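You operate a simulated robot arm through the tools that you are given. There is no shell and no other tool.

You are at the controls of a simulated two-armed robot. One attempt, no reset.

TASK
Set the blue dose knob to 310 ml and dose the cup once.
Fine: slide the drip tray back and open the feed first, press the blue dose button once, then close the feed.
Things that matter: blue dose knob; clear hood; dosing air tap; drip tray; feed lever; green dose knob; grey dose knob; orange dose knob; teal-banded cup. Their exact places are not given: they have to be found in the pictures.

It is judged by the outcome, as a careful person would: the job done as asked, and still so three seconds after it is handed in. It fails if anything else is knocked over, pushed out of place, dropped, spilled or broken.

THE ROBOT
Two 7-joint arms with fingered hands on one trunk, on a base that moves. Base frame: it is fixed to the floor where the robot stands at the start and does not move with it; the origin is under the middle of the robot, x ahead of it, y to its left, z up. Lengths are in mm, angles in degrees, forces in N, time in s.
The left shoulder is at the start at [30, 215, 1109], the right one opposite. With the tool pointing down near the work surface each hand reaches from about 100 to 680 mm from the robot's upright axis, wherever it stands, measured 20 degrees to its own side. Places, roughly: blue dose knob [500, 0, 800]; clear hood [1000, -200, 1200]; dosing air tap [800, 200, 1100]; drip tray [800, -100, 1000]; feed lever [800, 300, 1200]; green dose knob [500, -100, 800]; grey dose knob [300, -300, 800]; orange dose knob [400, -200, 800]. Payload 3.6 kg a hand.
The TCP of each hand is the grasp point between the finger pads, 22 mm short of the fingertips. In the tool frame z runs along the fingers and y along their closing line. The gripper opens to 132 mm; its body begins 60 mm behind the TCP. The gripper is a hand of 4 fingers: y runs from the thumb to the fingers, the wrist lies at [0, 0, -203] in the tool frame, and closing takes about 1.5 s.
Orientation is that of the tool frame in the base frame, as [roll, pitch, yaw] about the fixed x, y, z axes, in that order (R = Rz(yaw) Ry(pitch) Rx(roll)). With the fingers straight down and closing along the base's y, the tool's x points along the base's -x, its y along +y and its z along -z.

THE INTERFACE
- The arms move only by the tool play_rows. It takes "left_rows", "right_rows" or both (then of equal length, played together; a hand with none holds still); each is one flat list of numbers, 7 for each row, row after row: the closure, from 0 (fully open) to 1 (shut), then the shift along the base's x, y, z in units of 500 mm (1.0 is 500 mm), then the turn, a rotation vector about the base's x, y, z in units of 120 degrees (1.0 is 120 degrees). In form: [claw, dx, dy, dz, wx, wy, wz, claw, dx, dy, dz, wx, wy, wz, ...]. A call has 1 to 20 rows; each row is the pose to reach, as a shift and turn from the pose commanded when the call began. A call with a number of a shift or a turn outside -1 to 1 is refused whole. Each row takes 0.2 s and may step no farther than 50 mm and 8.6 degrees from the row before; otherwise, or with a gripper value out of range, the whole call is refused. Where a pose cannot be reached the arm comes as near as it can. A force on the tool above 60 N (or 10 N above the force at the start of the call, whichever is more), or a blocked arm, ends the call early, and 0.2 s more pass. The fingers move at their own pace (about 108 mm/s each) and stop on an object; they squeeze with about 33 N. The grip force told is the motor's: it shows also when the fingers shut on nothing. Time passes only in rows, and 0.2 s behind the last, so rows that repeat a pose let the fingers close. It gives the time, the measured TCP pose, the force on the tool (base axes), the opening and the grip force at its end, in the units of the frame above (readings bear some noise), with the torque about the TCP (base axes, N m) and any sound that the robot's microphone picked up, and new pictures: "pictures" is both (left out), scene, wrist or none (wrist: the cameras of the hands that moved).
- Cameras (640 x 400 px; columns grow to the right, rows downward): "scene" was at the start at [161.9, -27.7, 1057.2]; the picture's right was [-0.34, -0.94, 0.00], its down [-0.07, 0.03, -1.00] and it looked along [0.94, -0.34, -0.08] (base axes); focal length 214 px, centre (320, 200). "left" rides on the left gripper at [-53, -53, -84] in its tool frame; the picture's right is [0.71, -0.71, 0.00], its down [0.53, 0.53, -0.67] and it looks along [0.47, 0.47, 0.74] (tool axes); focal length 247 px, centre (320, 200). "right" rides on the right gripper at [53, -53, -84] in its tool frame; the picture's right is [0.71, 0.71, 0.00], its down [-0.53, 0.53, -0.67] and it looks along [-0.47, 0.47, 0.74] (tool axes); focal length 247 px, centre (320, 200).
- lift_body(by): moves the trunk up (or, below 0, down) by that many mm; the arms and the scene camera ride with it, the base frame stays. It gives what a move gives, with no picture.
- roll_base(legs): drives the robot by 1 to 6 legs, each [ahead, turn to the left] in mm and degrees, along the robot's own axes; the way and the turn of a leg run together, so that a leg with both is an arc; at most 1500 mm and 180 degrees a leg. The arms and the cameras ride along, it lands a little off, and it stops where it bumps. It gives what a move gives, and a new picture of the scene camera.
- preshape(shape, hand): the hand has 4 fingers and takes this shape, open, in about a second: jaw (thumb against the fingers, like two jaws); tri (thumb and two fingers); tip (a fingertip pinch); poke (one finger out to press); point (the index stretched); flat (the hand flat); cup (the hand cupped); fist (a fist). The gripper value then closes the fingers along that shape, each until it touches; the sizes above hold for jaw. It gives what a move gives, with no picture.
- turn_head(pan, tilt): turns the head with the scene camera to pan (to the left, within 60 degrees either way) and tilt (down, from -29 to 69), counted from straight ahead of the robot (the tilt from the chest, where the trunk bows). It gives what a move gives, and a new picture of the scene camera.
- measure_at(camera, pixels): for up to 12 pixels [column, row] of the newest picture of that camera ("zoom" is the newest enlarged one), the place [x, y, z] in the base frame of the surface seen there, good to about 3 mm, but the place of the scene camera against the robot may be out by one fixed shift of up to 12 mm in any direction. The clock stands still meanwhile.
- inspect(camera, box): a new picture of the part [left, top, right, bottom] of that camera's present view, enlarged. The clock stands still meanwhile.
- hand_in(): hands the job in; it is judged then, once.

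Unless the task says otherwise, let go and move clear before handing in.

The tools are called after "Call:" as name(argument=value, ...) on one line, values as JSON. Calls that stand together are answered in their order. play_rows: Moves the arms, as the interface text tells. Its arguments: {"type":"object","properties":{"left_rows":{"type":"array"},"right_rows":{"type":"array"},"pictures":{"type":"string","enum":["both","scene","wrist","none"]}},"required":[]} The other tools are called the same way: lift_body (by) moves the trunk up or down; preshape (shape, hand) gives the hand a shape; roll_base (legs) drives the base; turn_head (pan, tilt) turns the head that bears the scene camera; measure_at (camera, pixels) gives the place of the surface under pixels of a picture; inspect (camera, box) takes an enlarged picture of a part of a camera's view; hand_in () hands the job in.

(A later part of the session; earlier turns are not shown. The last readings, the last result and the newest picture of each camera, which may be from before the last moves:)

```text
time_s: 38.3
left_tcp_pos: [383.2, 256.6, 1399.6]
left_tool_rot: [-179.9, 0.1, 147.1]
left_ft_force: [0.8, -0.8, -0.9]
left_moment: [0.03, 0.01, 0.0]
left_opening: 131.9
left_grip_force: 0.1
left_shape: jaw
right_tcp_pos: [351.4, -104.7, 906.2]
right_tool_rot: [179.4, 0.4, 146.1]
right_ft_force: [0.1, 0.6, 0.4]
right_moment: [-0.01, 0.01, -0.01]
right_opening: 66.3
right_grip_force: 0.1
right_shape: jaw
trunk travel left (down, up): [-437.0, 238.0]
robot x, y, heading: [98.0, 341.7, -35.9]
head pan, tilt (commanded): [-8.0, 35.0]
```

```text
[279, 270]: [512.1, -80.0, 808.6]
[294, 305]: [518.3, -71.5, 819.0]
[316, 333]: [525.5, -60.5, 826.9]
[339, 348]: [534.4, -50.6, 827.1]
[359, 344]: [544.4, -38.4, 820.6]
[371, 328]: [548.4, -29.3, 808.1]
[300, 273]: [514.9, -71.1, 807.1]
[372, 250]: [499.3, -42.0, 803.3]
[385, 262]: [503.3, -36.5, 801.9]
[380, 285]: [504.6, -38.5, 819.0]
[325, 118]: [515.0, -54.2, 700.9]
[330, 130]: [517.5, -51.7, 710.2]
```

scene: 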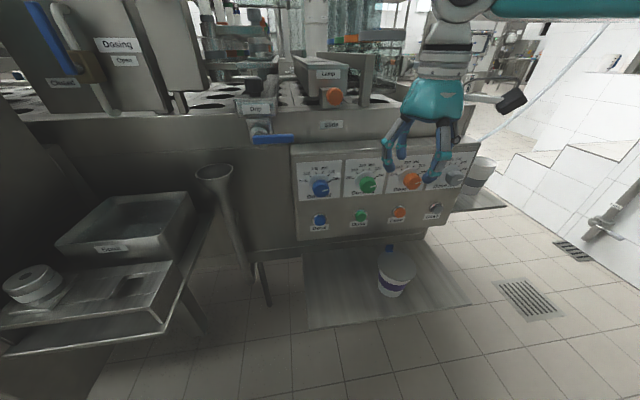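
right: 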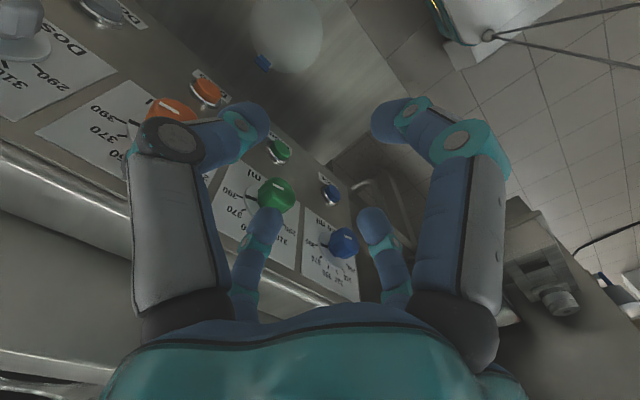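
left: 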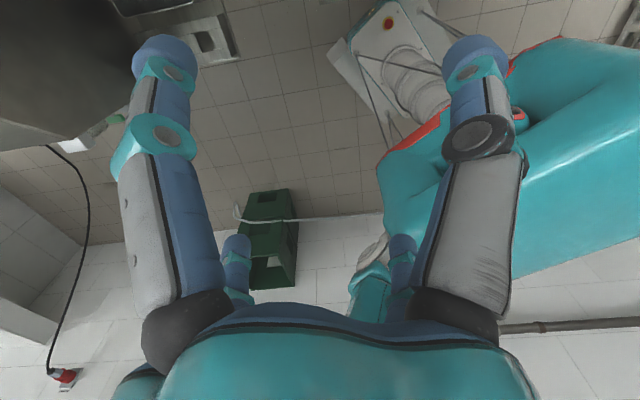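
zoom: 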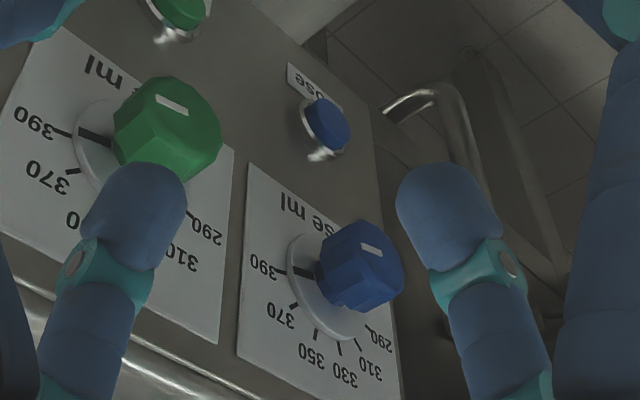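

The wrist camera puts the dial centre near u≈-263, z≈798, cap at b≈430 (scene reads ~7 mm high). Now I pitch the right hand forward in front of the blue knob.

Call:
play_rows(right_rows=[0.5, 0.0144, 0.0193, -0.018, -0.0356, -0.0514, -0.0009, 0.5, 0.0288, 0.0387, -0.036, -0.0712, -0.1028, -0.0018, 0.5, 0.0433, 0.058, -0.054, -0.1068, -0.1542, -0.0026, 0.5, 0.0577, 0.0773, -0.072, -0.1423, -0.2056, -0.0035, 0.5, 0.0721, 0.0967, -0.09, -0.1779, -0.257, -0.0044, 0.5, 0.0865, 0.116, -0.108, -0.2135, -0.3084, -0.0053, 0.5, 0.1009, 0.1353, -0.126, -0.2491, -0.3597, -0.0061, 0.5, 0.1153, 0.1547, -0.144, -0.2847, -0.4111, -0.007, 0.5, 0.1298, 0.174, -0.162, -0.3203, -0.4625, -0.0079, 0.5, 0.1442, 0.1933, -0.18, -0.3558, -0.5139, -0.0088, 0.5, 0.1586, 0.2127, -0.198, -0.3914, -0.5653, -0.0096, 0.5, 0.173, 0.232, -0.216, -0.427, -0.6167, -0.0105, 0.5, 0.173, 0.232, -0.216, -0.427, -0.6167, -0.0105], pictures="both")

```text
time_s: 41.1
left_tcp_pos: [384.3, 256.6, 1397.5]
left_tool_rot: [-179.9, 0.2, 147.1]
left_ft_force: [0.5, 0.1, 0.8]
left_moment: [-0.02, -0.02, 0.01]
left_opening: 132.3
left_grip_force: 0.0
left_shape: jaw
right_tcp_pos: [490.9, -88.8, 989.9]
right_tool_rot: [-176.3, 60.2, 150.5]
right_ft_force: [0.5, -0.4, -0.1]
right_moment: [-0.01, 0.02, -0.03]
right_opening: 65.8
right_grip_force: 0.0
right_shape: jaw
right hand out of reach, approached as far as the arm can: row 6, 7, 8, 9, 10, 11, 12, 13
trunk travel left (down, up): [-437.0, 238.0]
robot x, y, heading: [96.1, 346.2, -36.1]
head pan, tilt (commanded): [-8.0, 35.0]
```

scene: 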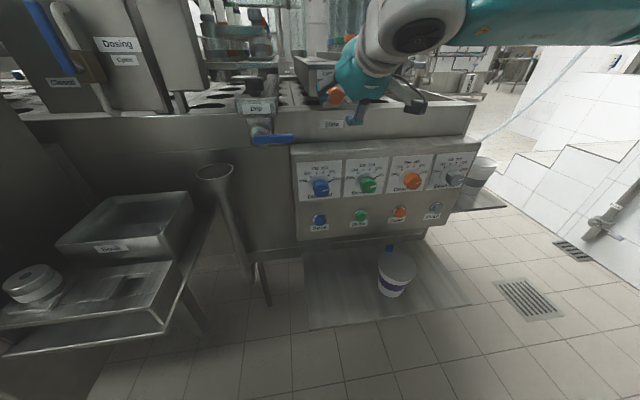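
right: 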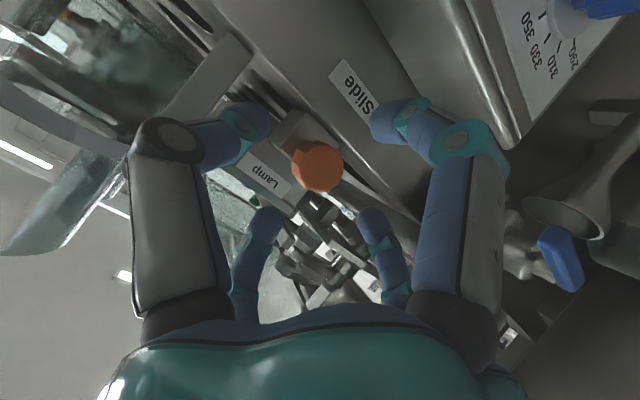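

The forearm comes from above, so the hand can't pitch forward low down and drifted to the orange lamp knob (at (318,165) between the fingers, no contact force). I'll back straight out; then use the high forward pose and lower the whole trunk instead.

Call:
play_rows(right_rows=[0.5, -0.0407, 0.029, 0.0, 0, 0, 0, 0.5, -0.0814, 0.0581, 0.0, 0, 0, 0, 0.5, -0.1221, 0.0871, 0.01, 0, 0, 0, 0.5, -0.1628, 0.1161, 0.04, 0, 0, 0, 0.5, -0.1628, 0.1161, 0.1, 0, 0, 0, 0.5, -0.1628, 0.1161, 0.18, 0, 0, 0], pictures="both")

```text
time_s: 42.5
left_tcp_pos: [383.6, 257.3, 1398.9]
left_tool_rot: [-180.0, 0.1, 147.1]
left_ft_force: [0.0, -1.4, 0.3]
left_moment: [-0.02, 0.0, 0.0]
left_opening: 132.3
left_grip_force: 0.0
left_shape: jaw
right_tcp_pos: [403.4, -25.4, 1082.5]
right_tool_rot: [-176.5, 60.2, 150.5]
right_ft_force: [-0.2, 0.9, 0.1]
right_moment: [-0.03, -0.01, 0.01]
right_opening: 66.1
right_grip_force: 0.1
right_shape: jaw
right hand out of reach, approached as far as the arm can: row 1, 2, 3, 4
trunk travel left (down, up): [-437.0, 238.0]
robot x, y, heading: [99.0, 343.1, -35.8]
head pan, tilt (commanded): [-8.0, 35.0]
```

scene: 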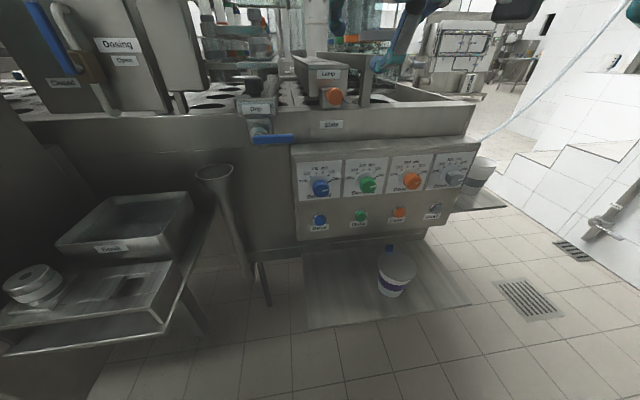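
right: 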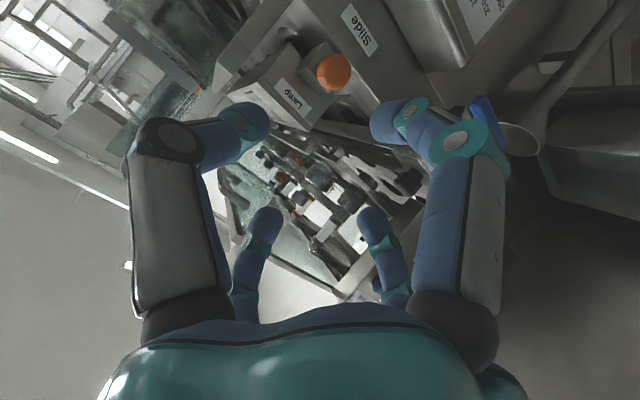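

Clear of the orange knob. Now I continue pitching to horizontal while rising to z≈1260 (where this pose worked), then I'll test rolling the hand palm-down.

Call:
play_rows(right_rows=[0.5, -0.0158, -0.0147, 0.059, -0.0222, -0.0347, -0.0015, 0.5, -0.0317, -0.0293, 0.118, -0.0443, -0.0693, -0.003, 0.5, -0.0475, -0.044, 0.177, -0.0665, -0.104, -0.0045, 0.5, -0.0633, -0.0587, 0.236, -0.0887, -0.1387, -0.006, 0.5, -0.0792, -0.0733, 0.295, -0.1108, -0.1733, -0.0075, 0.5, -0.095, -0.088, 0.355, -0.133, -0.208, -0.009, 0.5, -0.095, -0.088, 0.355, -0.133, -0.208, -0.009], pictures="wrist")

```text
time_s: 44.1
left_tcp_pos: [384.1, 257.2, 1398.8]
left_tool_rot: [-179.9, 0.2, 147.0]
left_ft_force: [-1.2, 0.8, 0.2]
left_moment: [0.01, 0.04, 0.02]
left_opening: 132.3
left_grip_force: 0.0
left_shape: jaw
right_tcp_pos: [363.0, -72.3, 1261.6]
right_tool_rot: [-94.1, 88.8, -128.5]
right_ft_force: [-0.2, -0.8, -0.1]
right_moment: [0.01, 0.0, -0.01]
right_opening: 66.2
right_grip_force: 0.0
right_shape: jaw
right hand out of reach, approached as far as the arm can: row 6, 7
trunk travel left (down, up): [-437.0, 238.0]
robot x, y, heading: [98.8, 345.9, -35.8]
head pan, tilt (commanded): [-8.0, 35.0]
```

right: 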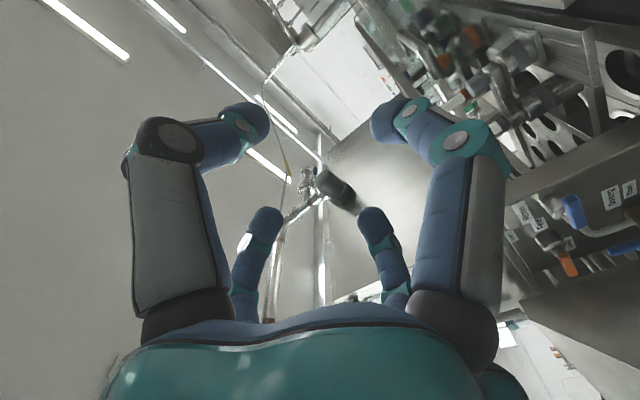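

Horizontal is just at the wrist's limit in this roll. I'll roll the hand 90° about its axis (fingers up, thumb down) here in free air to see if that frees the wrist.

Call:
play_rows(right_rows=[0.5, 0, 0, 0, 0.0555, -0.0396, 0, 0.5, 0, 0, 0, 0.111, -0.0792, 0, 0.5, 0, 0, 0, 0.1665, -0.1188, 0, 0.5, 0, 0, 0, 0.222, -0.1584, 0, 0.5, 0, 0, 0, 0.2775, -0.198, 0, 0.5, 0, 0, 0, 0.333, -0.2375, 0, 0.5, 0, 0, 0, 0.3886, -0.2771, 0, 0.5, 0, 0, 0, 0.4441, -0.3167, 0, 0.5, 0, 0, 0, 0.4996, -0.3563, 0, 0.5, 0, 0, 0, 0.5551, -0.3959, 0, 0.5, 0, 0, 0, 0.6106, -0.4355, 0, 0.5, 0, 0, 0, 0.6106, -0.4355, 0], pictures="both")

```text
time_s: 46.7
left_tcp_pos: [383.0, 256.6, 1398.8]
left_tool_rot: [-179.9, 0.1, 147.0]
left_ft_force: [0.4, 0.0, -0.2]
left_moment: [0.0, -0.03, -0.02]
left_opening: 132.1
left_grip_force: 0.1
left_shape: jaw
right_tcp_pos: [282.1, -194.8, 1249.0]
right_tool_rot: [88.8, 1.7, 57.5]
right_ft_force: [0.0, -0.3, 0.3]
right_moment: [0.03, 0.01, 0.02]
right_opening: 66.2
right_grip_force: 0.2
right_shape: jaw
right hand out of reach, approached as far as the arm can: row 2, 3, 4, 5, 6, 7, 8, 9, 10, 11, 12
trunk travel left (down, up): [-437.0, 238.0]
robot x, y, heading: [98.1, 341.9, -35.8]
head pan, tilt (commanded): [-8.0, 35.0]
```

scene: 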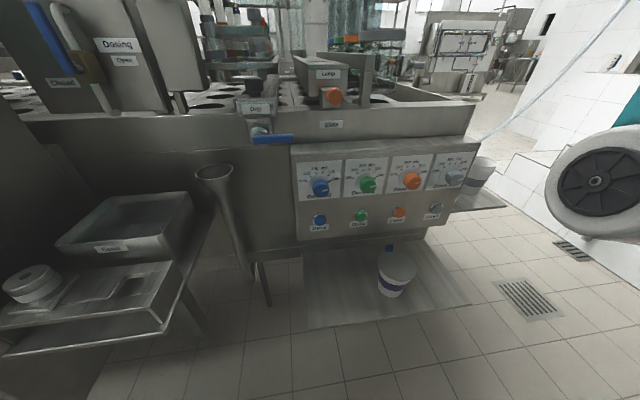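
right: 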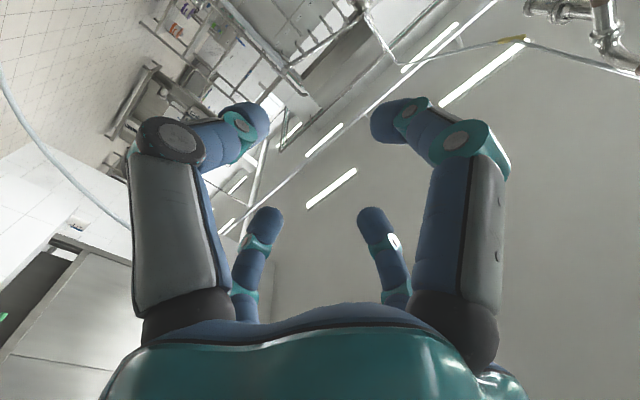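

With fingers-up roll the hand holds horizontal but moved right (u≈-5), elbow now hanging down. I'll test lowering from here to see how deep this posture reaches.

Call:
play_rows(right_rows=[0.5, 0, 0, -0.08, 0, 0, 0, 0.5, 0, 0, -0.16, 0, 0, 0, 0.5, 0, 0, -0.24, 0, 0, 0, 0.5, 0, 0, -0.32, 0, 0, 0, 0.5, 0, 0, -0.4, 0, 0, 0, 0.5, 0, 0, -0.48, 0, 0, 0, 0.5, 0, 0, -0.56, 0, 0, 0, 0.5, 0, 0, -0.56, 0, 0, 0], pictures="both")

```text
time_s: 48.2
left_tcp_pos: [382.6, 257.7, 1400.2]
left_tool_rot: [-179.9, 0.3, 147.1]
left_ft_force: [-0.2, -0.2, 0.0]
left_moment: [0.0, 0.02, -0.01]
left_opening: 132.1
left_grip_force: 0.0
left_shape: jaw
right_tcp_pos: [265.9, -216.8, 1011.1]
right_tool_rot: [88.2, 11.3, 57.2]
right_ft_force: [-0.5, -0.3, 0.3]
right_moment: [0.0, 0.01, 0.03]
right_opening: 66.1
right_grip_force: 0.1
right_shape: jaw
right hand out of reach, approached as far as the arm can: row 1, 2, 3
trunk travel left (down, up): [-437.0, 238.0]
robot x, y, heading: [97.3, 343.6, -36.2]
head pan, tilt (commanded): [-8.0, 35.0]
stopped in row 7 (right hand): the arm was blocked; the commanded pose is now the measured one
```

scene: 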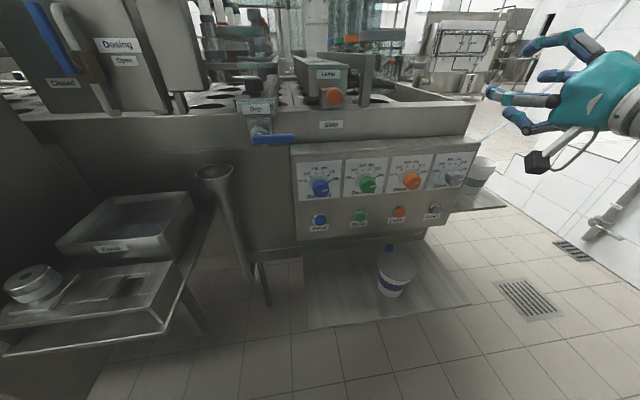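
right: 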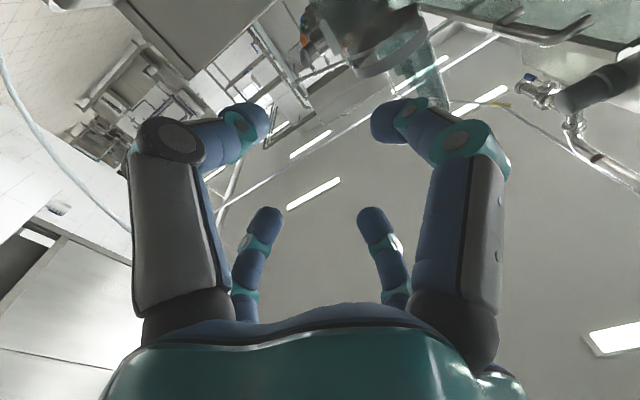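

This posture goes down to z≈1011 before the arm blocks. Now I test moving the hand inward (to the left) at this height, since trunk lowering can supply the rest.

Call:
play_rows(right_rows=[0.5, 0.0348, 0.0488, 0.02, 0, 0, 0, 0.5, 0.0697, 0.0977, 0.04, 0, 0, 0, 0.5, 0.1045, 0.1465, 0.04, 0, 0, 0, 0.5, 0.1394, 0.1954, 0.04, 0, 0, 0, 0.5, 0.1742, 0.2442, 0.04, 0, 0, 0, 0.5, 0.209, 0.293, 0.04, 0, 0, 0, 0.5, 0.209, 0.293, 0.04, 0, 0, 0], pictures="both")

```text
time_s: 48.8
left_tcp_pos: [384.1, 256.8, 1399.0]
left_tool_rot: [-179.9, 0.2, 147.1]
left_ft_force: [0.1, 0.0, -0.6]
left_moment: [0.02, 0.0, 0.02]
left_opening: 132.3
left_grip_force: 0.1
left_shape: jaw
right_tcp_pos: [278.7, -205.9, 1040.5]
right_tool_rot: [88.1, 21.3, 56.1]
right_ft_force: [-1.3, 0.4, -0.3]
right_moment: [0.02, -0.01, 0.01]
right_opening: 66.0
right_grip_force: 0.0
right_shape: jaw
trunk travel left (down, up): [-437.0, 238.0]
robot x, y, heading: [101.7, 343.5, -35.7]
head pan, tilt (commanded): [-8.0, 35.0]
stopped in row 2 (right hand): the arm was blocked; the commanded pose is now the measured one
```

scene: 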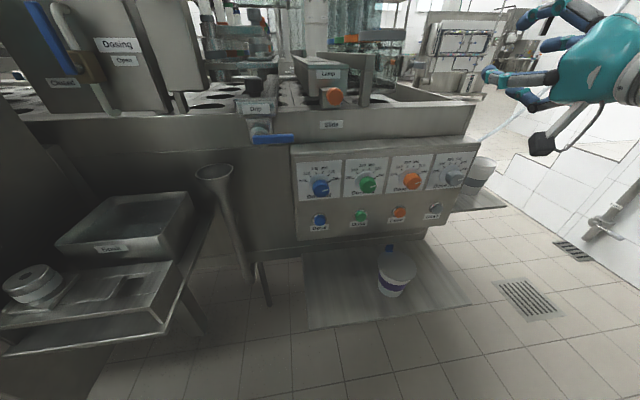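
right: 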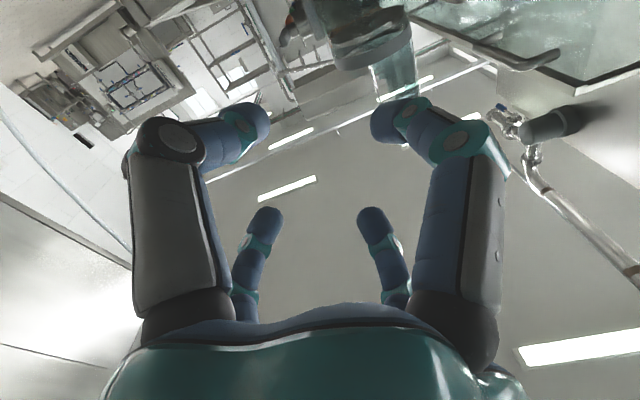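

The arm blocks itself moving inward in that roll. Better plan: return to the fingers-left roll up high, back the base off so the arm is more stretched (needing less wrist bend), and lower the trunk to knob height.

Call:
play_rows(right_rows=[0.5, 0, 0, 0.08, 0, 0, 0, 0.5, 0, 0, 0.16, 0, 0, 0, 0.5, 0, 0, 0.24, 0, 0, 0, 0.5, 0, 0, 0.32, 0, 0, 0, 0.5, 0, 0, 0.4, 0, 0, 0, 0.5, 0.0163, 0.0228, 0.46, -0.052, 0.0371, 0, 0.5, 0.0325, 0.0456, 0.46, -0.104, 0.0742, 0, 0.5, 0.0488, 0.0684, 0.46, -0.156, 0.1113, 0, 0.5, 0.065, 0.0912, 0.46, -0.208, 0.1484, 0, 0.5, 0.0813, 0.114, 0.46, -0.26, 0.1855, 0, 0.5, 0.0975, 0.1367, 0.46, -0.312, 0.2226, 0, 0.5, 0.1138, 0.1595, 0.46, -0.364, 0.2597, 0, 0.5, 0.13, 0.1823, 0.46, -0.416, 0.2968, 0, 0.5, 0.1463, 0.2051, 0.46, -0.468, 0.3339, 0, 0.5, 0.1463, 0.2051, 0.46, -0.468, 0.3339, 0], pictures="scene")

```text
time_s: 52.0
left_tcp_pos: [383.4, 257.1, 1399.9]
left_tool_rot: [-180.0, 0.2, 147.0]
left_ft_force: [-0.7, -0.1, -0.3]
left_moment: [0.01, 0.0, 0.0]
left_opening: 131.9
left_grip_force: 0.0
left_shape: jaw
right_tcp_pos: [354.2, -103.5, 1270.1]
right_tool_rot: [179.7, 88.4, 146.8]
right_ft_force: [-0.3, 0.5, 0.2]
right_moment: [0.0, 0.06, 0.0]
right_opening: 66.1
right_grip_force: 0.1
right_shape: jaw
trunk travel left (down, up): [-437.0, 238.0]
robot x, y, heading: [99.1, 344.5, -36.0]
head pan, tilt (commanded): [-8.0, 35.0]
```

scene: 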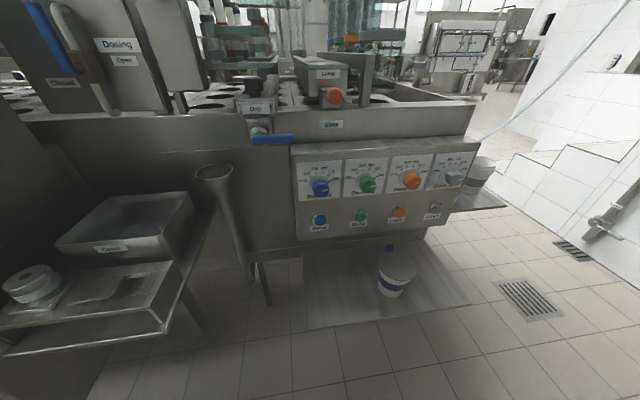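

That reached the forward, fingers-left pose without complaint. I'll test lowering from here with a slight extension.

Call:
play_rows(right_rows=[0.5, 0.0163, -0.0116, -0.08, 0, 0, 0, 0.5, 0.0326, -0.0232, -0.16, 0, 0, 0, 0.5, 0.0488, -0.0348, -0.24, 0, 0, 0, 0.5, 0.0651, -0.0465, -0.32, 0, 0, 0, 0.5, 0.0814, -0.0581, -0.4, 0, 0, 0, 0.5, 0.0814, -0.0581, -0.4, 0, 0, 0], pictures="scene")

```text
time_s: 53.4
left_tcp_pos: [383.6, 257.1, 1400.1]
left_tool_rot: [-179.9, 0.1, 147.2]
left_ft_force: [0.9, 0.3, -0.4]
left_moment: [0.01, 0.0, 0.02]
left_opening: 131.9
left_grip_force: 0.1
left_shape: jaw
right_tcp_pos: [358.1, -117.7, 1229.6]
right_tool_rot: [177.6, 88.0, 144.8]
right_ft_force: [-1.4, 1.0, -0.4]
right_moment: [0.01, 0.0, 0.01]
right_opening: 66.1
right_grip_force: 0.1
right_shape: jaw
right hand out of reach, approached as far as the arm can: row 2, 3, 4, 5, 6
trunk travel left (down, up): [-437.0, 238.0]
robot x, y, heading: [98.8, 341.7, -35.8]
head pan, tilt (commanded): [-8.0, 35.0]
```

scene: 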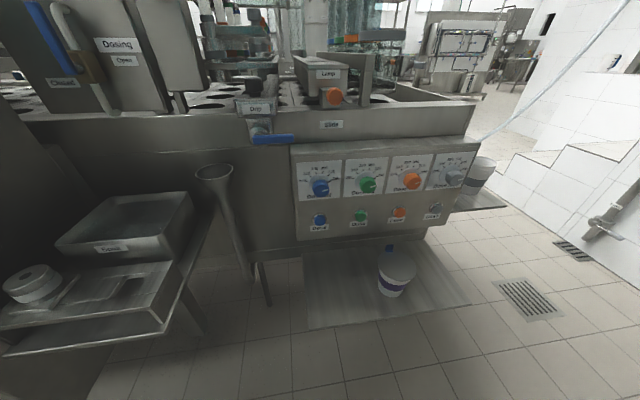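

Same wrist limit at z≈1230. I'll go back up and test the opposite roll (thumb up, fingers down), which may shift the hand inward.

Call:
play_rows(right_rows=[0.5, 0, 0, 0.08, 0, 0, 0, 0.5, 0, 0, 0.08, -0.0555, 0.0396, 0, 0.5, 0, 0, 0.08, -0.111, 0.0792, 0, 0.5, 0, 0, 0.08, -0.1665, 0.1188, 0, 0.5, 0, 0, 0.08, -0.222, 0.1584, 0, 0.5, 0, 0, 0.08, -0.2775, 0.198, 0, 0.5, 0, 0, 0.08, -0.333, 0.2375, 0, 0.5, 0, 0, 0.08, -0.3886, 0.2771, 0, 0.5, 0, 0, 0.08, -0.4441, 0.3167, 0, 0.5, 0, 0, 0.08, -0.4996, 0.3563, 0, 0.5, 0, 0, 0.08, -0.5551, 0.3959, 0, 0.5, 0, 0, 0.08, -0.6106, 0.4355, 0, 0.5, 0, 0, 0.08, -0.6106, 0.4355, 0], pictures="both")

```text
time_s: 56.2
left_tcp_pos: [384.7, 256.4, 1399.1]
left_tool_rot: [-179.9, 0.2, 147.1]
left_ft_force: [-0.6, 0.2, -0.1]
left_moment: [0.0, -0.01, -0.01]
left_opening: 132.1
left_grip_force: 0.0
left_shape: jaw
right_tcp_pos: [362.7, -129.4, 1279.5]
right_tool_rot: [-92.7, -0.1, -127.0]
right_ft_force: [-0.3, -0.6, -0.1]
right_moment: [0.01, -0.03, -0.01]
right_opening: 66.3
right_grip_force: 0.0
right_shape: jaw
trunk travel left (down, up): [-437.0, 238.0]
robot x, y, heading: [96.8, 345.6, -36.2]
head pan, tilt (commanded): [-8.0, 35.0]
```

scene: 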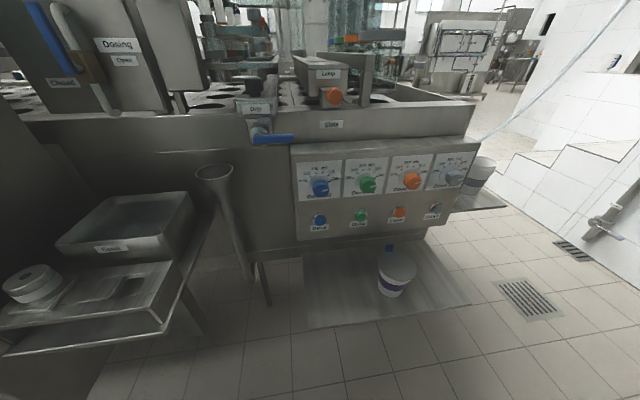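
right: 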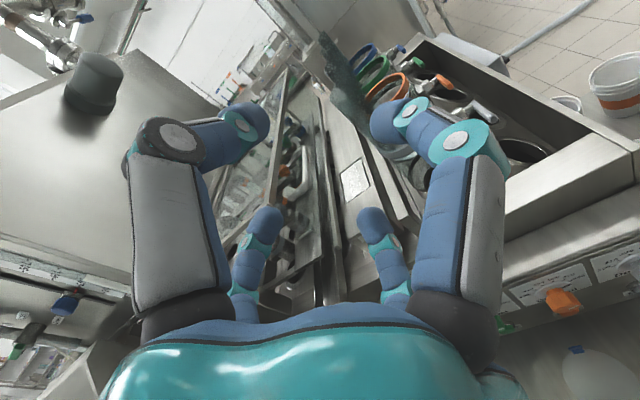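

Thumb-up roll works with no drift. Now test lowering in this posture.

Call:
play_rows(right_rows=[0.5, 0, 0, -0.08, 0, 0, 0, 0.5, 0, 0, -0.16, 0, 0, 0, 0.5, 0, 0, -0.24, 0, 0, 0, 0.5, 0, 0, -0.32, 0, 0, 0, 0.5, 0, 0, -0.4, 0, 0, 0, 0.5, 0, 0, -0.48, 0, 0, 0, 0.5, 0, 0, -0.56, 0, 0, 0, 0.5, 0, 0, -0.56, 0, 0, 0], pictures="both")

```text
time_s: 58.0
left_tcp_pos: [383.3, 256.1, 1400.4]
left_tool_rot: [-179.8, 0.1, 147.1]
left_ft_force: [-0.5, 1.3, -0.4]
left_moment: [0.03, 0.0, -0.02]
left_opening: 132.0
left_grip_force: 0.1
left_shape: jaw
right_tcp_pos: [362.6, -131.3, 1228.1]
right_tool_rot: [-92.7, -0.1, -127.1]
right_ft_force: [-0.1, 0.2, 0.1]
right_moment: [-0.03, 0.01, 0.01]
right_opening: 65.8
right_grip_force: 0.1
right_shape: jaw
right hand out of reach, approached as far as the arm can: row 2, 3, 4, 5, 6, 7, 8
trunk travel left (down, up): [-437.0, 238.0]
robot x, y, heading: [98.7, 345.6, -35.5]
head pan, tilt (commanded): [-8.0, 35.0]
```

scene: 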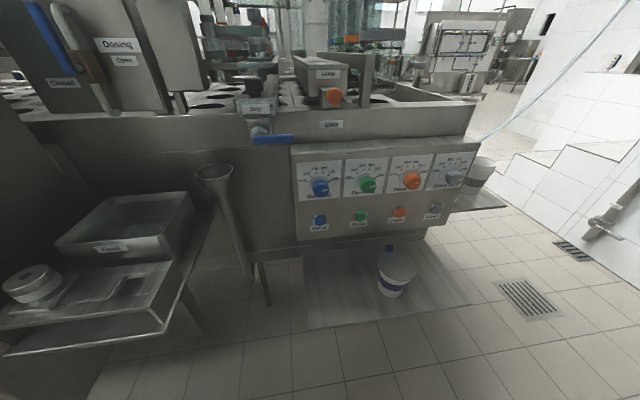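
right: 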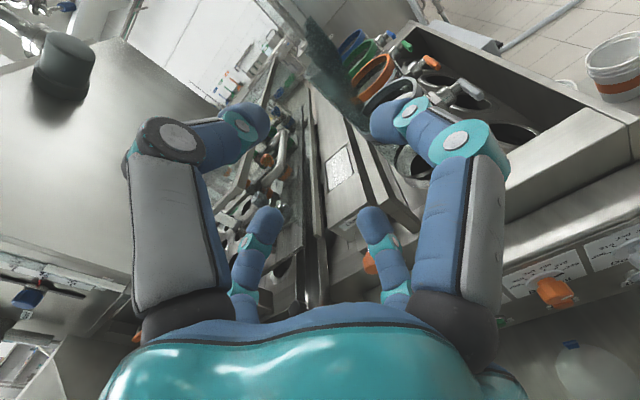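

The limit is about the wrist being too near the shoulder, not the roll. I'll back the base up 140 mm so the arm can stretch forward, and check.

Call:
roll_base(legs=[[-140, 0]])

Call:
play_rows(right_rows=[0.5, 0.0651, -0.0465, 0, 0, 0, 0, 0.5, 0.1303, -0.0929, 0, 0, 0, 0, 0.5, 0.1954, -0.1394, 0, 0, 0, 0, 0.5, 0.2605, -0.1858, -0.02, 0, 0, 0, 0.5, 0.2605, -0.1858, -0.1, 0, 0, 0, 0.5, 0.2605, -0.1858, -0.18, 0, 0, 0, 0.5, 0.2605, -0.1858, -0.26, 0, 0, 0, 0.5, 0.2605, -0.1858, -0.34, 0, 0, 0, 0.5, 0.2605, -0.1858, -0.34, 0, 0, 0], pictures="both")

```text
time_s: 59.3
left_tcp_pos: [267.4, 340.9, 1401.4]
left_tool_rot: [-180.0, 0.3, 147.2]
left_ft_force: [-0.1, 0.1, -0.4]
left_moment: [0.0, -0.02, 0.03]
left_opening: 131.7
left_grip_force: 0.0
left_shape: jaw
right_tcp_pos: [248.2, -47.8, 1229.3]
right_tool_rot: [-92.7, 0.1, -126.9]
right_ft_force: [-0.3, 0.7, 0.1]
right_moment: [-0.02, 0.03, 0.01]
right_opening: 66.2
right_grip_force: 0.0
right_shape: jaw
trunk travel left (down, up): [-437.0, 238.0]
robot x, y, heading: [-15.2, 424.7, -35.6]
head pan, tilt (commanded): [-8.0, 35.0]
```

scene: 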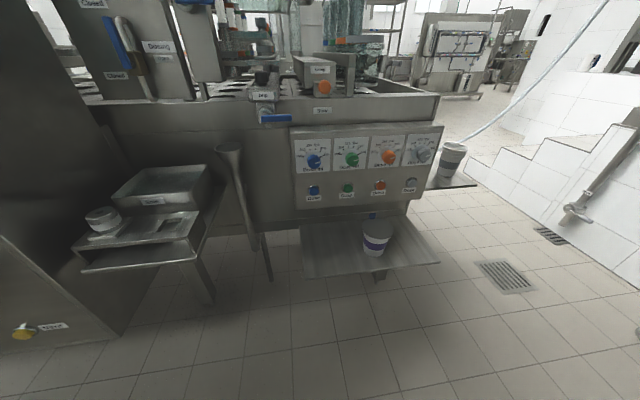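

```text
time_s: 61.3
left_tcp_pos: [268.9, 341.8, 1401.7]
left_tool_rot: [-179.9, 0.2, 147.4]
left_ft_force: [-0.4, 0.6, -0.5]
left_moment: [-0.01, -0.02, 0.02]
left_opening: 132.1
left_grip_force: 0.1
left_shape: jaw
right_tcp_pos: [400.0, -92.8, 1079.0]
right_tool_rot: [-93.3, -0.1, -129.3]
right_ft_force: [0.2, 0.9, 0.3]
right_moment: [0.0, -0.01, -0.01]
right_opening: 65.9
right_grip_force: 0.1
right_shape: jaw
right hand out of reach, approached as far as the arm can: row 3, 4, 5, 6, 7, 8, 9
trunk travel left (down, up): [-437.0, 238.0]
robot x, y, heading: [-19.5, 427.8, -35.7]
head pan, tilt (commanded): [-8.0, 35.0]
```

scene: 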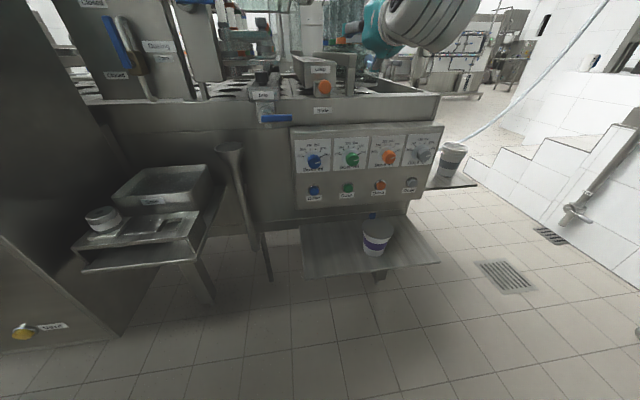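
right: 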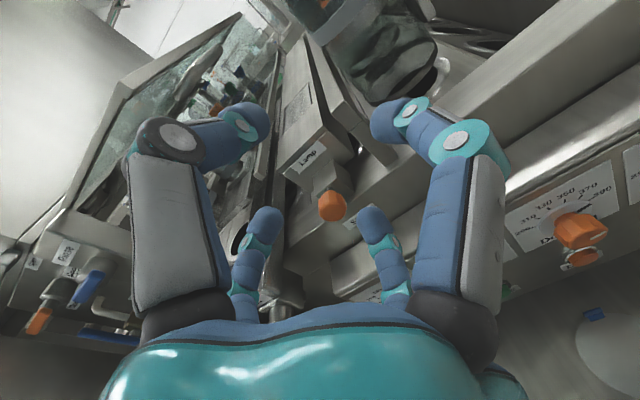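

Stretching forward lets the hand come down to z≈1079 still horizontal. Now I lower the whole trunk 280 mm, which brings the hand to knob height with tips ~25 mm short of the knobs.

Call:
lift_body(by=-280)

Call:
turn_head(pan=0, tilt=12)

Call:
inspect(camera="right", box=[0, 0, 640, 400])

```text
time_s: 64.2
left_tcp_pos: [269.3, 339.7, 1121.1]
left_tool_rot: [-179.9, 0.2, 147.2]
left_ft_force: [-0.3, 0.3, 1.0]
left_moment: [0.02, -0.04, 0.01]
left_opening: 132.0
left_grip_force: 0.0
left_shape: jaw
right_tcp_pos: [411.9, -101.4, 663.1]
right_tool_rot: [-105.8, -0.9, -128.9]
right_ft_force: [-0.5, 0.5, -0.6]
right_moment: [0.0, 0.02, 0.0]
right_opening: 66.1
right_grip_force: 0.1
right_shape: jaw
trunk travel left (down, up): [-157.0, 518.0]
robot x, y, heading: [-18.4, 427.6, -35.8]
head pan, tilt (commanded): [-8.0, 35.0]
```

```text
time_s: 65.0
left_tcp_pos: [269.0, 340.7, 1120.2]
left_tool_rot: [-179.9, 0.1, 147.2]
left_ft_force: [0.7, 0.2, 0.2]
left_moment: [0.0, 0.0, 0.0]
left_opening: 132.1
left_grip_force: 0.2
left_shape: jaw
right_tcp_pos: [412.2, -100.7, 662.1]
right_tool_rot: [-105.9, -0.8, -129.0]
right_ft_force: [-0.8, 0.0, 0.4]
right_moment: [0.0, -0.01, 0.01]
right_opening: 65.8
right_grip_force: 0.0
right_shape: jaw
trunk travel left (down, up): [-157.0, 518.0]
robot x, y, heading: [-15.5, 427.3, -36.0]
head pan, tilt (commanded): [0.0, 12.0]
```

scene: 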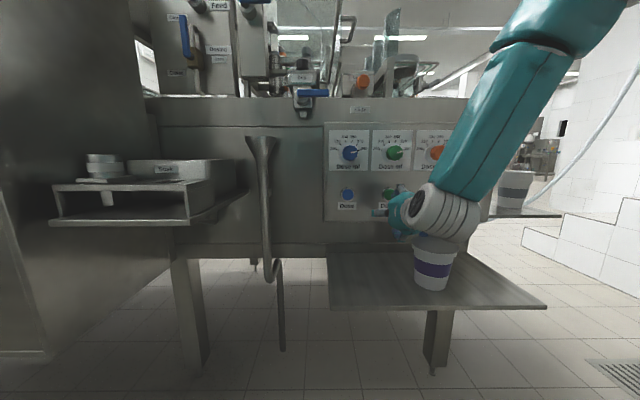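

```text
1.00 times, centred on (320, 200) of right (not enlarged: the box is as wide or as high as the picture)
```

zoom: 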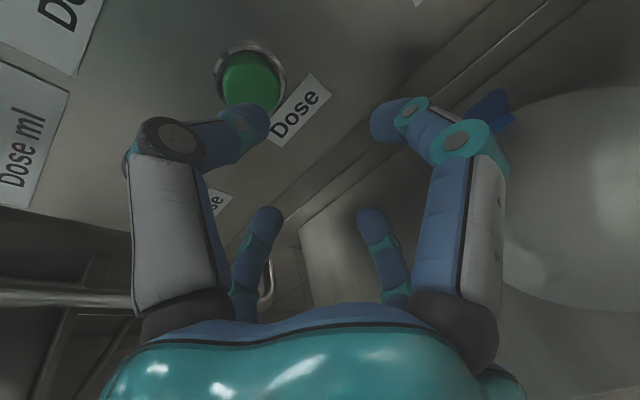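

The hand sank further than the trunk (z≈663, tilted 15° down) and now hovers just above the jar and near the green button at (250,80), with no contact force. I'll raise it straight up and slightly back at once.

Call:
play_rows(right_rows=[0.5, -0.0163, 0.0116, 0.04, 0, 0, 0, 0.5, -0.0326, 0.0232, 0.08, 0, 0, 0, 0.5, -0.0489, 0.0348, 0.14, 0, 0, 0, 0.5, -0.0489, 0.0348, 0.2, 0, 0, 0, 0.5, -0.0489, 0.0348, 0.25, 0, 0, 0, 0.5, -0.0489, 0.0348, 0.25, 0, 0, 0], pictures="both")

```text
time_s: 66.4
left_tcp_pos: [269.6, 339.6, 1119.7]
left_tool_rot: [-179.8, -0.1, 147.2]
left_ft_force: [-0.8, -0.3, 0.3]
left_moment: [0.01, 0.0, -0.02]
left_opening: 131.8
left_grip_force: 0.0
left_shape: jaw
right_tcp_pos: [386.8, -83.5, 788.3]
right_tool_rot: [-105.8, -0.8, -129.1]
right_ft_force: [0.3, 0.1, -0.3]
right_moment: [-0.01, 0.02, 0.01]
right_opening: 66.0
right_grip_force: 0.1
right_shape: jaw
trunk travel left (down, up): [-157.0, 518.0]
robot x, y, heading: [-14.6, 425.7, -35.7]
head pan, tilt (commanded): [0.0, 12.0]
```

scene: 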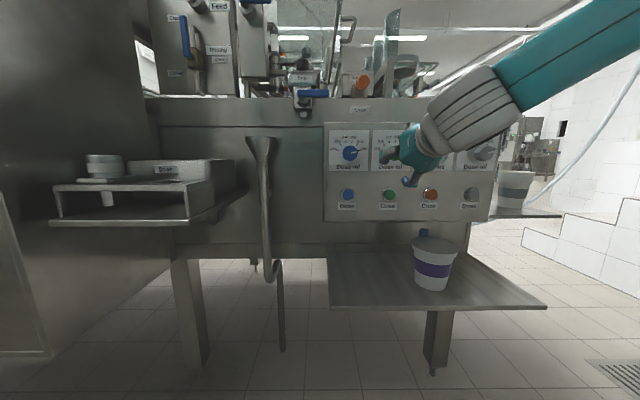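
right: 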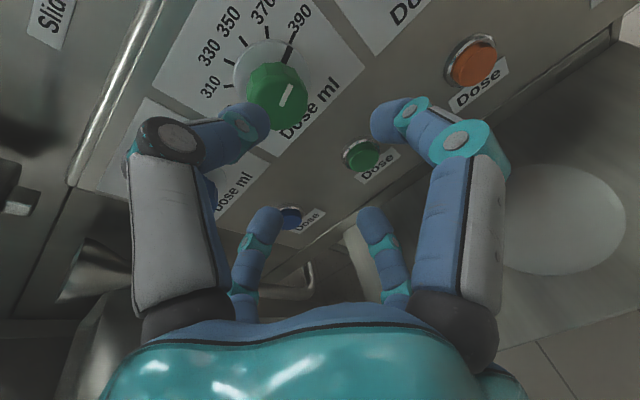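

Now the arm follows well (z=788, jar untouched). I'll level the hand and slide it left in front of the blue knob, staying ~45 mm short of it.

Call:
play_rows(right_rows=[0.5, 0.0298, 0.0442, 0.005, -0.0191, -0.0268, 0.0079, 0.5, 0.0595, 0.0884, 0.01, -0.0383, -0.0536, 0.0158, 0.5, 0.0893, 0.1325, 0.015, -0.0574, -0.0804, 0.0238, 0.5, 0.119, 0.1767, 0.02, -0.0765, -0.1072, 0.0317, 0.5, 0.119, 0.1767, 0.02, -0.0765, -0.1072, 0.0317], pictures="both")

```text
time_s: 67.6
left_tcp_pos: [268.7, 340.4, 1121.5]
left_tool_rot: [-179.9, 0.2, 147.2]
left_ft_force: [0.2, 0.3, 0.5]
left_moment: [0.0, -0.04, 0.02]
left_opening: 132.2
left_grip_force: 0.0
left_shape: jaw
right_tcp_pos: [448.3, 4.0, 798.2]
right_tool_rot: [-90.0, -0.2, -125.5]
right_ft_force: [0.8, -0.5, 0.2]
right_moment: [-0.01, 0.0, 0.04]
right_opening: 66.2
right_grip_force: 0.0
right_shape: jaw
trunk travel left (down, up): [-157.0, 518.0]
robot x, y, heading: [-19.9, 424.6, -35.6]
head pan, tilt (commanded): [0.0, 12.0]
```

scene: 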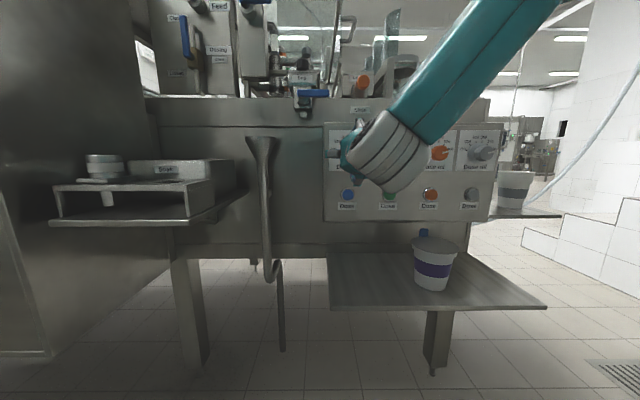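
right: 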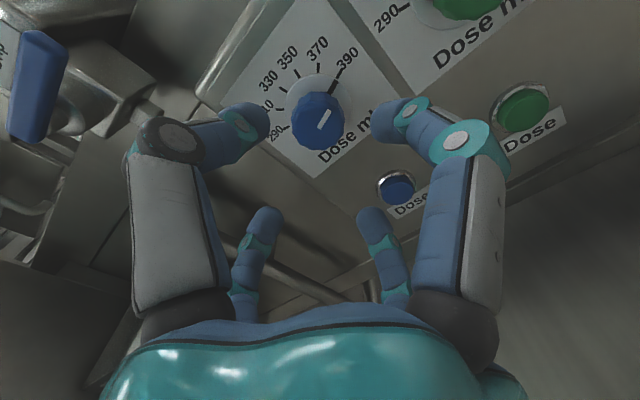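

The hand now points exactly at the panel with the blue knob between the fingers at (318,120). I'll measure the knob's cap and dial with this camera for precise centring.

Call:
inspect(camera="right", box=[250, 20, 390, 160])

Call:
measure_at(camera="right", pixels=[[318, 125], [310, 118], [330, 118], [318, 140], [322, 105], [300, 120], [340, 110], [320, 85], [270, 130], [398, 188], [395, 195], [400, 180]])

```text
2.86 times, centred on (320, 90) of right
```

zoom: 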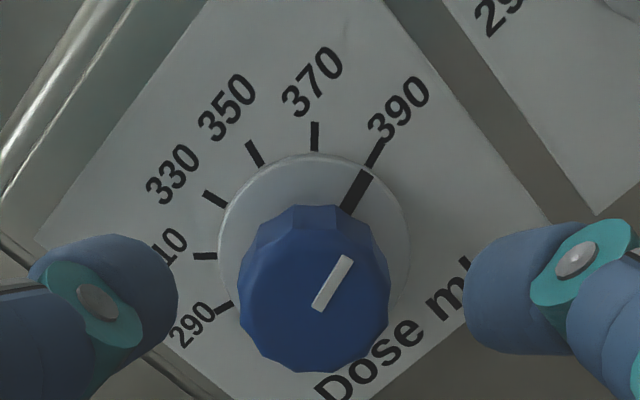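

```text
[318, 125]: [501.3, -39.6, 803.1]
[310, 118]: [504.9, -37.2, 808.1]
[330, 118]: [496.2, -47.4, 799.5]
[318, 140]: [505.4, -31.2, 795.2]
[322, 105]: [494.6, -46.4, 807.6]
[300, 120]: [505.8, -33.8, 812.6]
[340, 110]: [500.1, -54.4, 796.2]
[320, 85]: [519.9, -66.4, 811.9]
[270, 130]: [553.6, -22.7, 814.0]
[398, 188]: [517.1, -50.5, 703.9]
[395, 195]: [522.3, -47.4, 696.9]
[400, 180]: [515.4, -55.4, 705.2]
```

Pointer is in line with the 390 tick and ticks are ~30° apart, so 310 needs ~120° anticlockwise. First I roll the open hand clockwise in free air (about its own axis) to get room for that turn, in two stages.

Call:
play_rows(right_rows=[0.5, 0, 0, 0.004, 0.0543, -0.0387, 0, 0.5, -0.001, -0.002, 0.009, 0.1085, -0.0774, 0, 0.5, -0.003, -0.0042, 0.009, 0.1628, -0.1161, 0, 0.5, -0.003, -0.0042, 0.009, 0.2171, -0.1549, 0, 0.5, -0.003, -0.0042, 0.009, 0.2714, -0.1936, 0, 0.5, -0.003, -0.0042, 0.009, 0.3256, -0.2323, 0, 0.5, -0.003, -0.0042, 0.009, 0.3799, -0.271, 0, 0.5, -0.003, -0.0042, 0.009, 0.4342, -0.3097, 0, 0.5, -0.003, -0.0042, 0.009, 0.4342, -0.3097, 0], pictures="wrist")

```text
time_s: 69.6
left_tcp_pos: [269.2, 341.3, 1121.4]
left_tool_rot: [-179.9, 0.2, 147.2]
left_ft_force: [0.8, -0.2, -0.1]
left_moment: [0.03, 0.02, 0.02]
left_opening: 132.1
left_grip_force: 0.0
left_shape: jaw
right_tcp_pos: [461.3, 21.3, 880.9]
right_tool_rot: [-97.3, 62.1, -133.1]
right_ft_force: [-0.3, 0.2, 0.0]
right_moment: [0.0, 0.0, 0.02]
right_opening: 66.0
right_grip_force: 0.1
right_shape: jaw
right hand out of reach, approached as far as the arm can: row 5, 6, 7, 8, 9
trunk travel left (down, up): [-157.0, 518.0]
robot x, y, heading: [-16.9, 427.5, -35.7]
head pan, tilt (commanded): [0.0, 12.0]
```

right: 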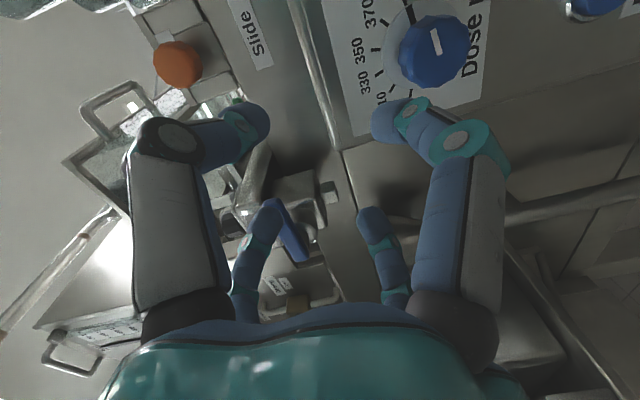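

Clockwise roll past ~30° runs out of wrist range and lifted the hand (near the drain handle at (290,230), no contact). I'll return to thumb-up in front of the knob, then test the other rolling direction.

Call:
play_rows(right_rows=[0.5, -0.0037, -0.0048, -0.0195, -0.0543, 0.0351, 0.0033, 0.5, -0.0075, -0.0095, -0.039, -0.1085, 0.0703, 0.0065, 0.5, -0.0112, -0.0143, -0.0585, -0.1628, 0.1054, 0.0098, 0.5, -0.015, -0.019, -0.078, -0.217, 0.1405, 0.013, 0.5, -0.0187, -0.0238, -0.0975, -0.2713, 0.1756, 0.0163, 0.5, -0.0225, -0.0285, -0.117, -0.3255, 0.2108, 0.0195, 0.5, -0.0262, -0.0333, -0.1365, -0.3798, 0.2459, 0.0228, 0.5, -0.03, -0.038, -0.156, -0.434, 0.281, 0.026, 0.5, -0.03, -0.038, -0.156, -0.434, 0.281, 0.026], pictures="wrist")

```text
time_s: 71.6
left_tcp_pos: [270.2, 340.5, 1120.9]
left_tool_rot: [-179.9, 0.1, 147.2]
left_ft_force: [0.2, 0.3, 0.2]
left_moment: [0.04, 0.0, 0.0]
left_opening: 132.2
left_grip_force: 0.1
left_shape: jaw
right_tcp_pos: [448.9, 3.8, 810.9]
right_tool_rot: [-89.9, 0.0, -125.0]
right_ft_force: [-0.2, -0.5, -0.6]
right_moment: [-0.01, 0.02, 0.0]
right_opening: 65.9
right_grip_force: 0.0
right_shape: jaw
trunk travel left (down, up): [-157.0, 518.0]
robot x, y, heading: [-16.1, 428.7, -35.7]
head pan, tilt (commanded): [0.0, 12.0]
```

right: 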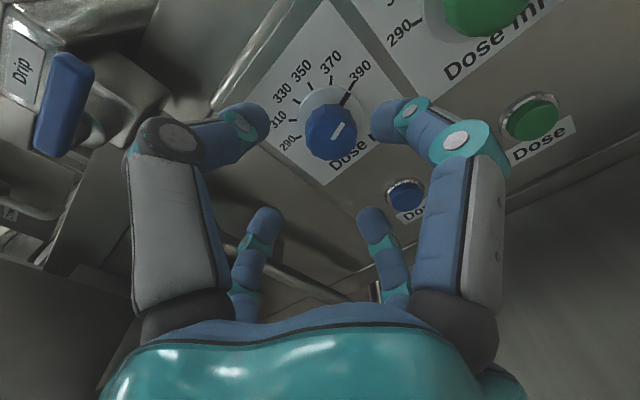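

Back in the thumb-up pose. Now test rolling anticlockwise 64° in free air (the direction of the turn).

Call:
play_rows(right_rows=[0.5, 0, 0, 0, -0.0543, 0.0387, 0, 0.5, 0, 0, -0.004, -0.1085, 0.0774, 0, 0.5, 0, 0, -0.008, -0.1628, 0.1161, 0, 0.5, 0, 0, -0.012, -0.2171, 0.1549, 0, 0.5, 0, 0, -0.016, -0.2714, 0.1936, 0, 0.5, 0, 0, -0.016, -0.3256, 0.2323, 0, 0.5, 0, 0, -0.016, -0.3799, 0.271, 0, 0.5, 0, 0, -0.016, -0.4342, 0.3097, 0, 0.5, 0, 0, -0.016, -0.4342, 0.3097, 0], pictures="wrist")

```text
time_s: 73.6
left_tcp_pos: [269.9, 340.8, 1120.8]
left_tool_rot: [-179.9, 0.2, 147.3]
left_ft_force: [-0.4, 0.6, -0.4]
left_moment: [0.04, -0.02, 0.02]
left_opening: 132.1
left_grip_force: 0.0
left_shape: jaw
right_tcp_pos: [449.0, 2.5, 802.2]
right_tool_rot: [-91.0, -63.8, -124.4]
right_ft_force: [0.3, -0.7, -0.2]
right_moment: [-0.01, -0.01, -0.03]
right_opening: 66.0
right_grip_force: 0.0
right_shape: jaw
trunk travel left (down, up): [-157.0, 518.0]
robot x, y, heading: [-19.8, 426.0, -35.8]
head pan, tilt (commanded): [0.0, 12.0]
```

right: 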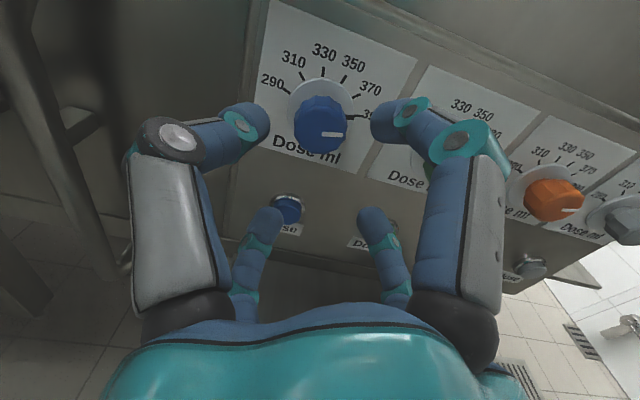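

That side works fully (no drift). I'll continue another 56° to confirm the full 120° range.

Call:
play_rows(right_rows=[0.5, 0, 0, 0, -0.0543, 0.0387, 0, 0.5, 0, 0, 0, -0.1085, 0.0774, 0, 0.5, 0, 0, 0, -0.1628, 0.1161, 0, 0.5, 0, 0, 0, -0.2171, 0.1549, 0, 0.5, 0, 0, 0, -0.2714, 0.1936, 0, 0.5, 0, 0, 0, -0.3256, 0.2323, 0, 0.5, 0, 0, 0, -0.3799, 0.271, 0, 0.5, 0, 0, 0, -0.3799, 0.271, 0], pictures="wrist")

```text
time_s: 75.4
left_tcp_pos: [268.7, 340.6, 1120.3]
left_tool_rot: [-179.9, 0.1, 147.2]
left_ft_force: [0.2, -0.4, 0.3]
left_moment: [0.03, 0.0, 0.0]
left_opening: 132.1
left_grip_force: 0.1
left_shape: jaw
right_tcp_pos: [449.7, 4.4, 801.2]
right_tool_rot: [91.2, -60.1, 53.6]
right_ft_force: [-0.6, 0.3, 0.3]
right_moment: [0.04, 0.02, -0.02]
right_opening: 65.8
right_grip_force: 0.0
right_shape: jaw
trunk travel left (down, up): [-157.0, 518.0]
robot x, y, heading: [-21.1, 427.3, -35.7]
head pan, tilt (commanded): [0.0, 12.0]
```

right: 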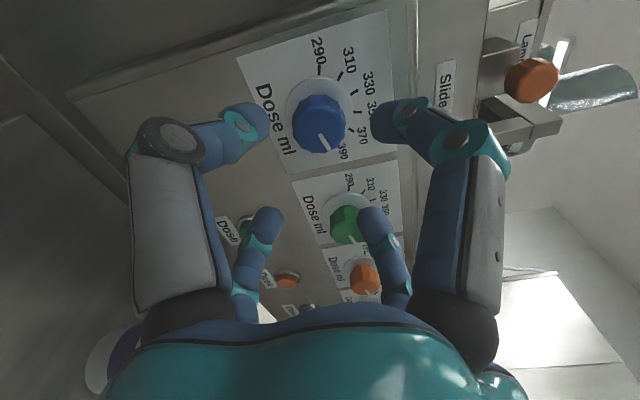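

The full 120° range is free. I'll roll back to the thumb-up start and then approach with the fingers around the knob.

Call:
play_rows(right_rows=[0.5, 0, 0, 0, 0.0543, -0.0387, 0, 0.5, 0, 0, 0, 0.1085, -0.0774, 0, 0.5, 0, 0, 0, 0.1628, -0.1161, 0, 0.5, 0, 0, 0, 0.2171, -0.1549, 0, 0.5, 0, 0, 0, 0.2714, -0.1936, 0, 0.5, 0, 0, 0, 0.3256, -0.2323, 0, 0.5, 0, 0, 0, 0.3799, -0.271, 0, 0.5, 0, 0, 0, 0.4342, -0.3097, 0, 0.5, 0, 0, 0, 0.4885, -0.3484, 0, 0.5, 0, 0, 0, 0.5427, -0.3871, 0, 0.5, 0, 0, 0, 0.597, -0.4258, 0, 0.5, 0, 0, 0, 0.6513, -0.4646, 0, 0.5, 0, 0, 0, 0.7055, -0.5033, 0, 0.5, -0.001, -0.001, 0.002, 0.7598, -0.542, 0, 0.5, -0.0016, -0.0022, 0.002, 0.8141, -0.5807, 0, 0.5, -0.0016, -0.0022, 0.002, 0.8141, -0.5807, 0], pictures="wrist")

```text
time_s: 78.8
left_tcp_pos: [269.7, 340.5, 1119.6]
left_tool_rot: [-179.9, 0.1, 147.2]
left_ft_force: [0.1, -1.6, -0.7]
left_moment: [-0.04, -0.01, -0.04]
left_opening: 131.9
left_grip_force: 0.0
left_shape: jaw
right_tcp_pos: [448.0, 2.7, 802.9]
right_tool_rot: [-89.8, 0.3, -125.1]
right_ft_force: [0.3, -0.4, 0.8]
right_moment: [0.02, -0.01, 0.0]
right_opening: 66.0
right_grip_force: 0.1
right_shape: jaw
trunk travel left (down, up): [-157.0, 518.0]
robot x, y, heading: [-17.7, 425.2, -35.8]
head pan, tilt (commanded): [0.0, 12.0]
```

right: 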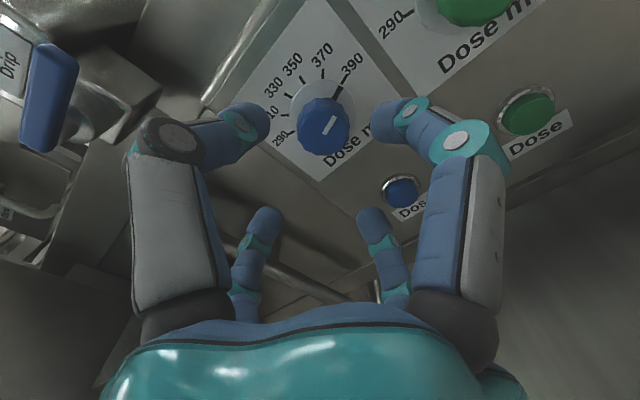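

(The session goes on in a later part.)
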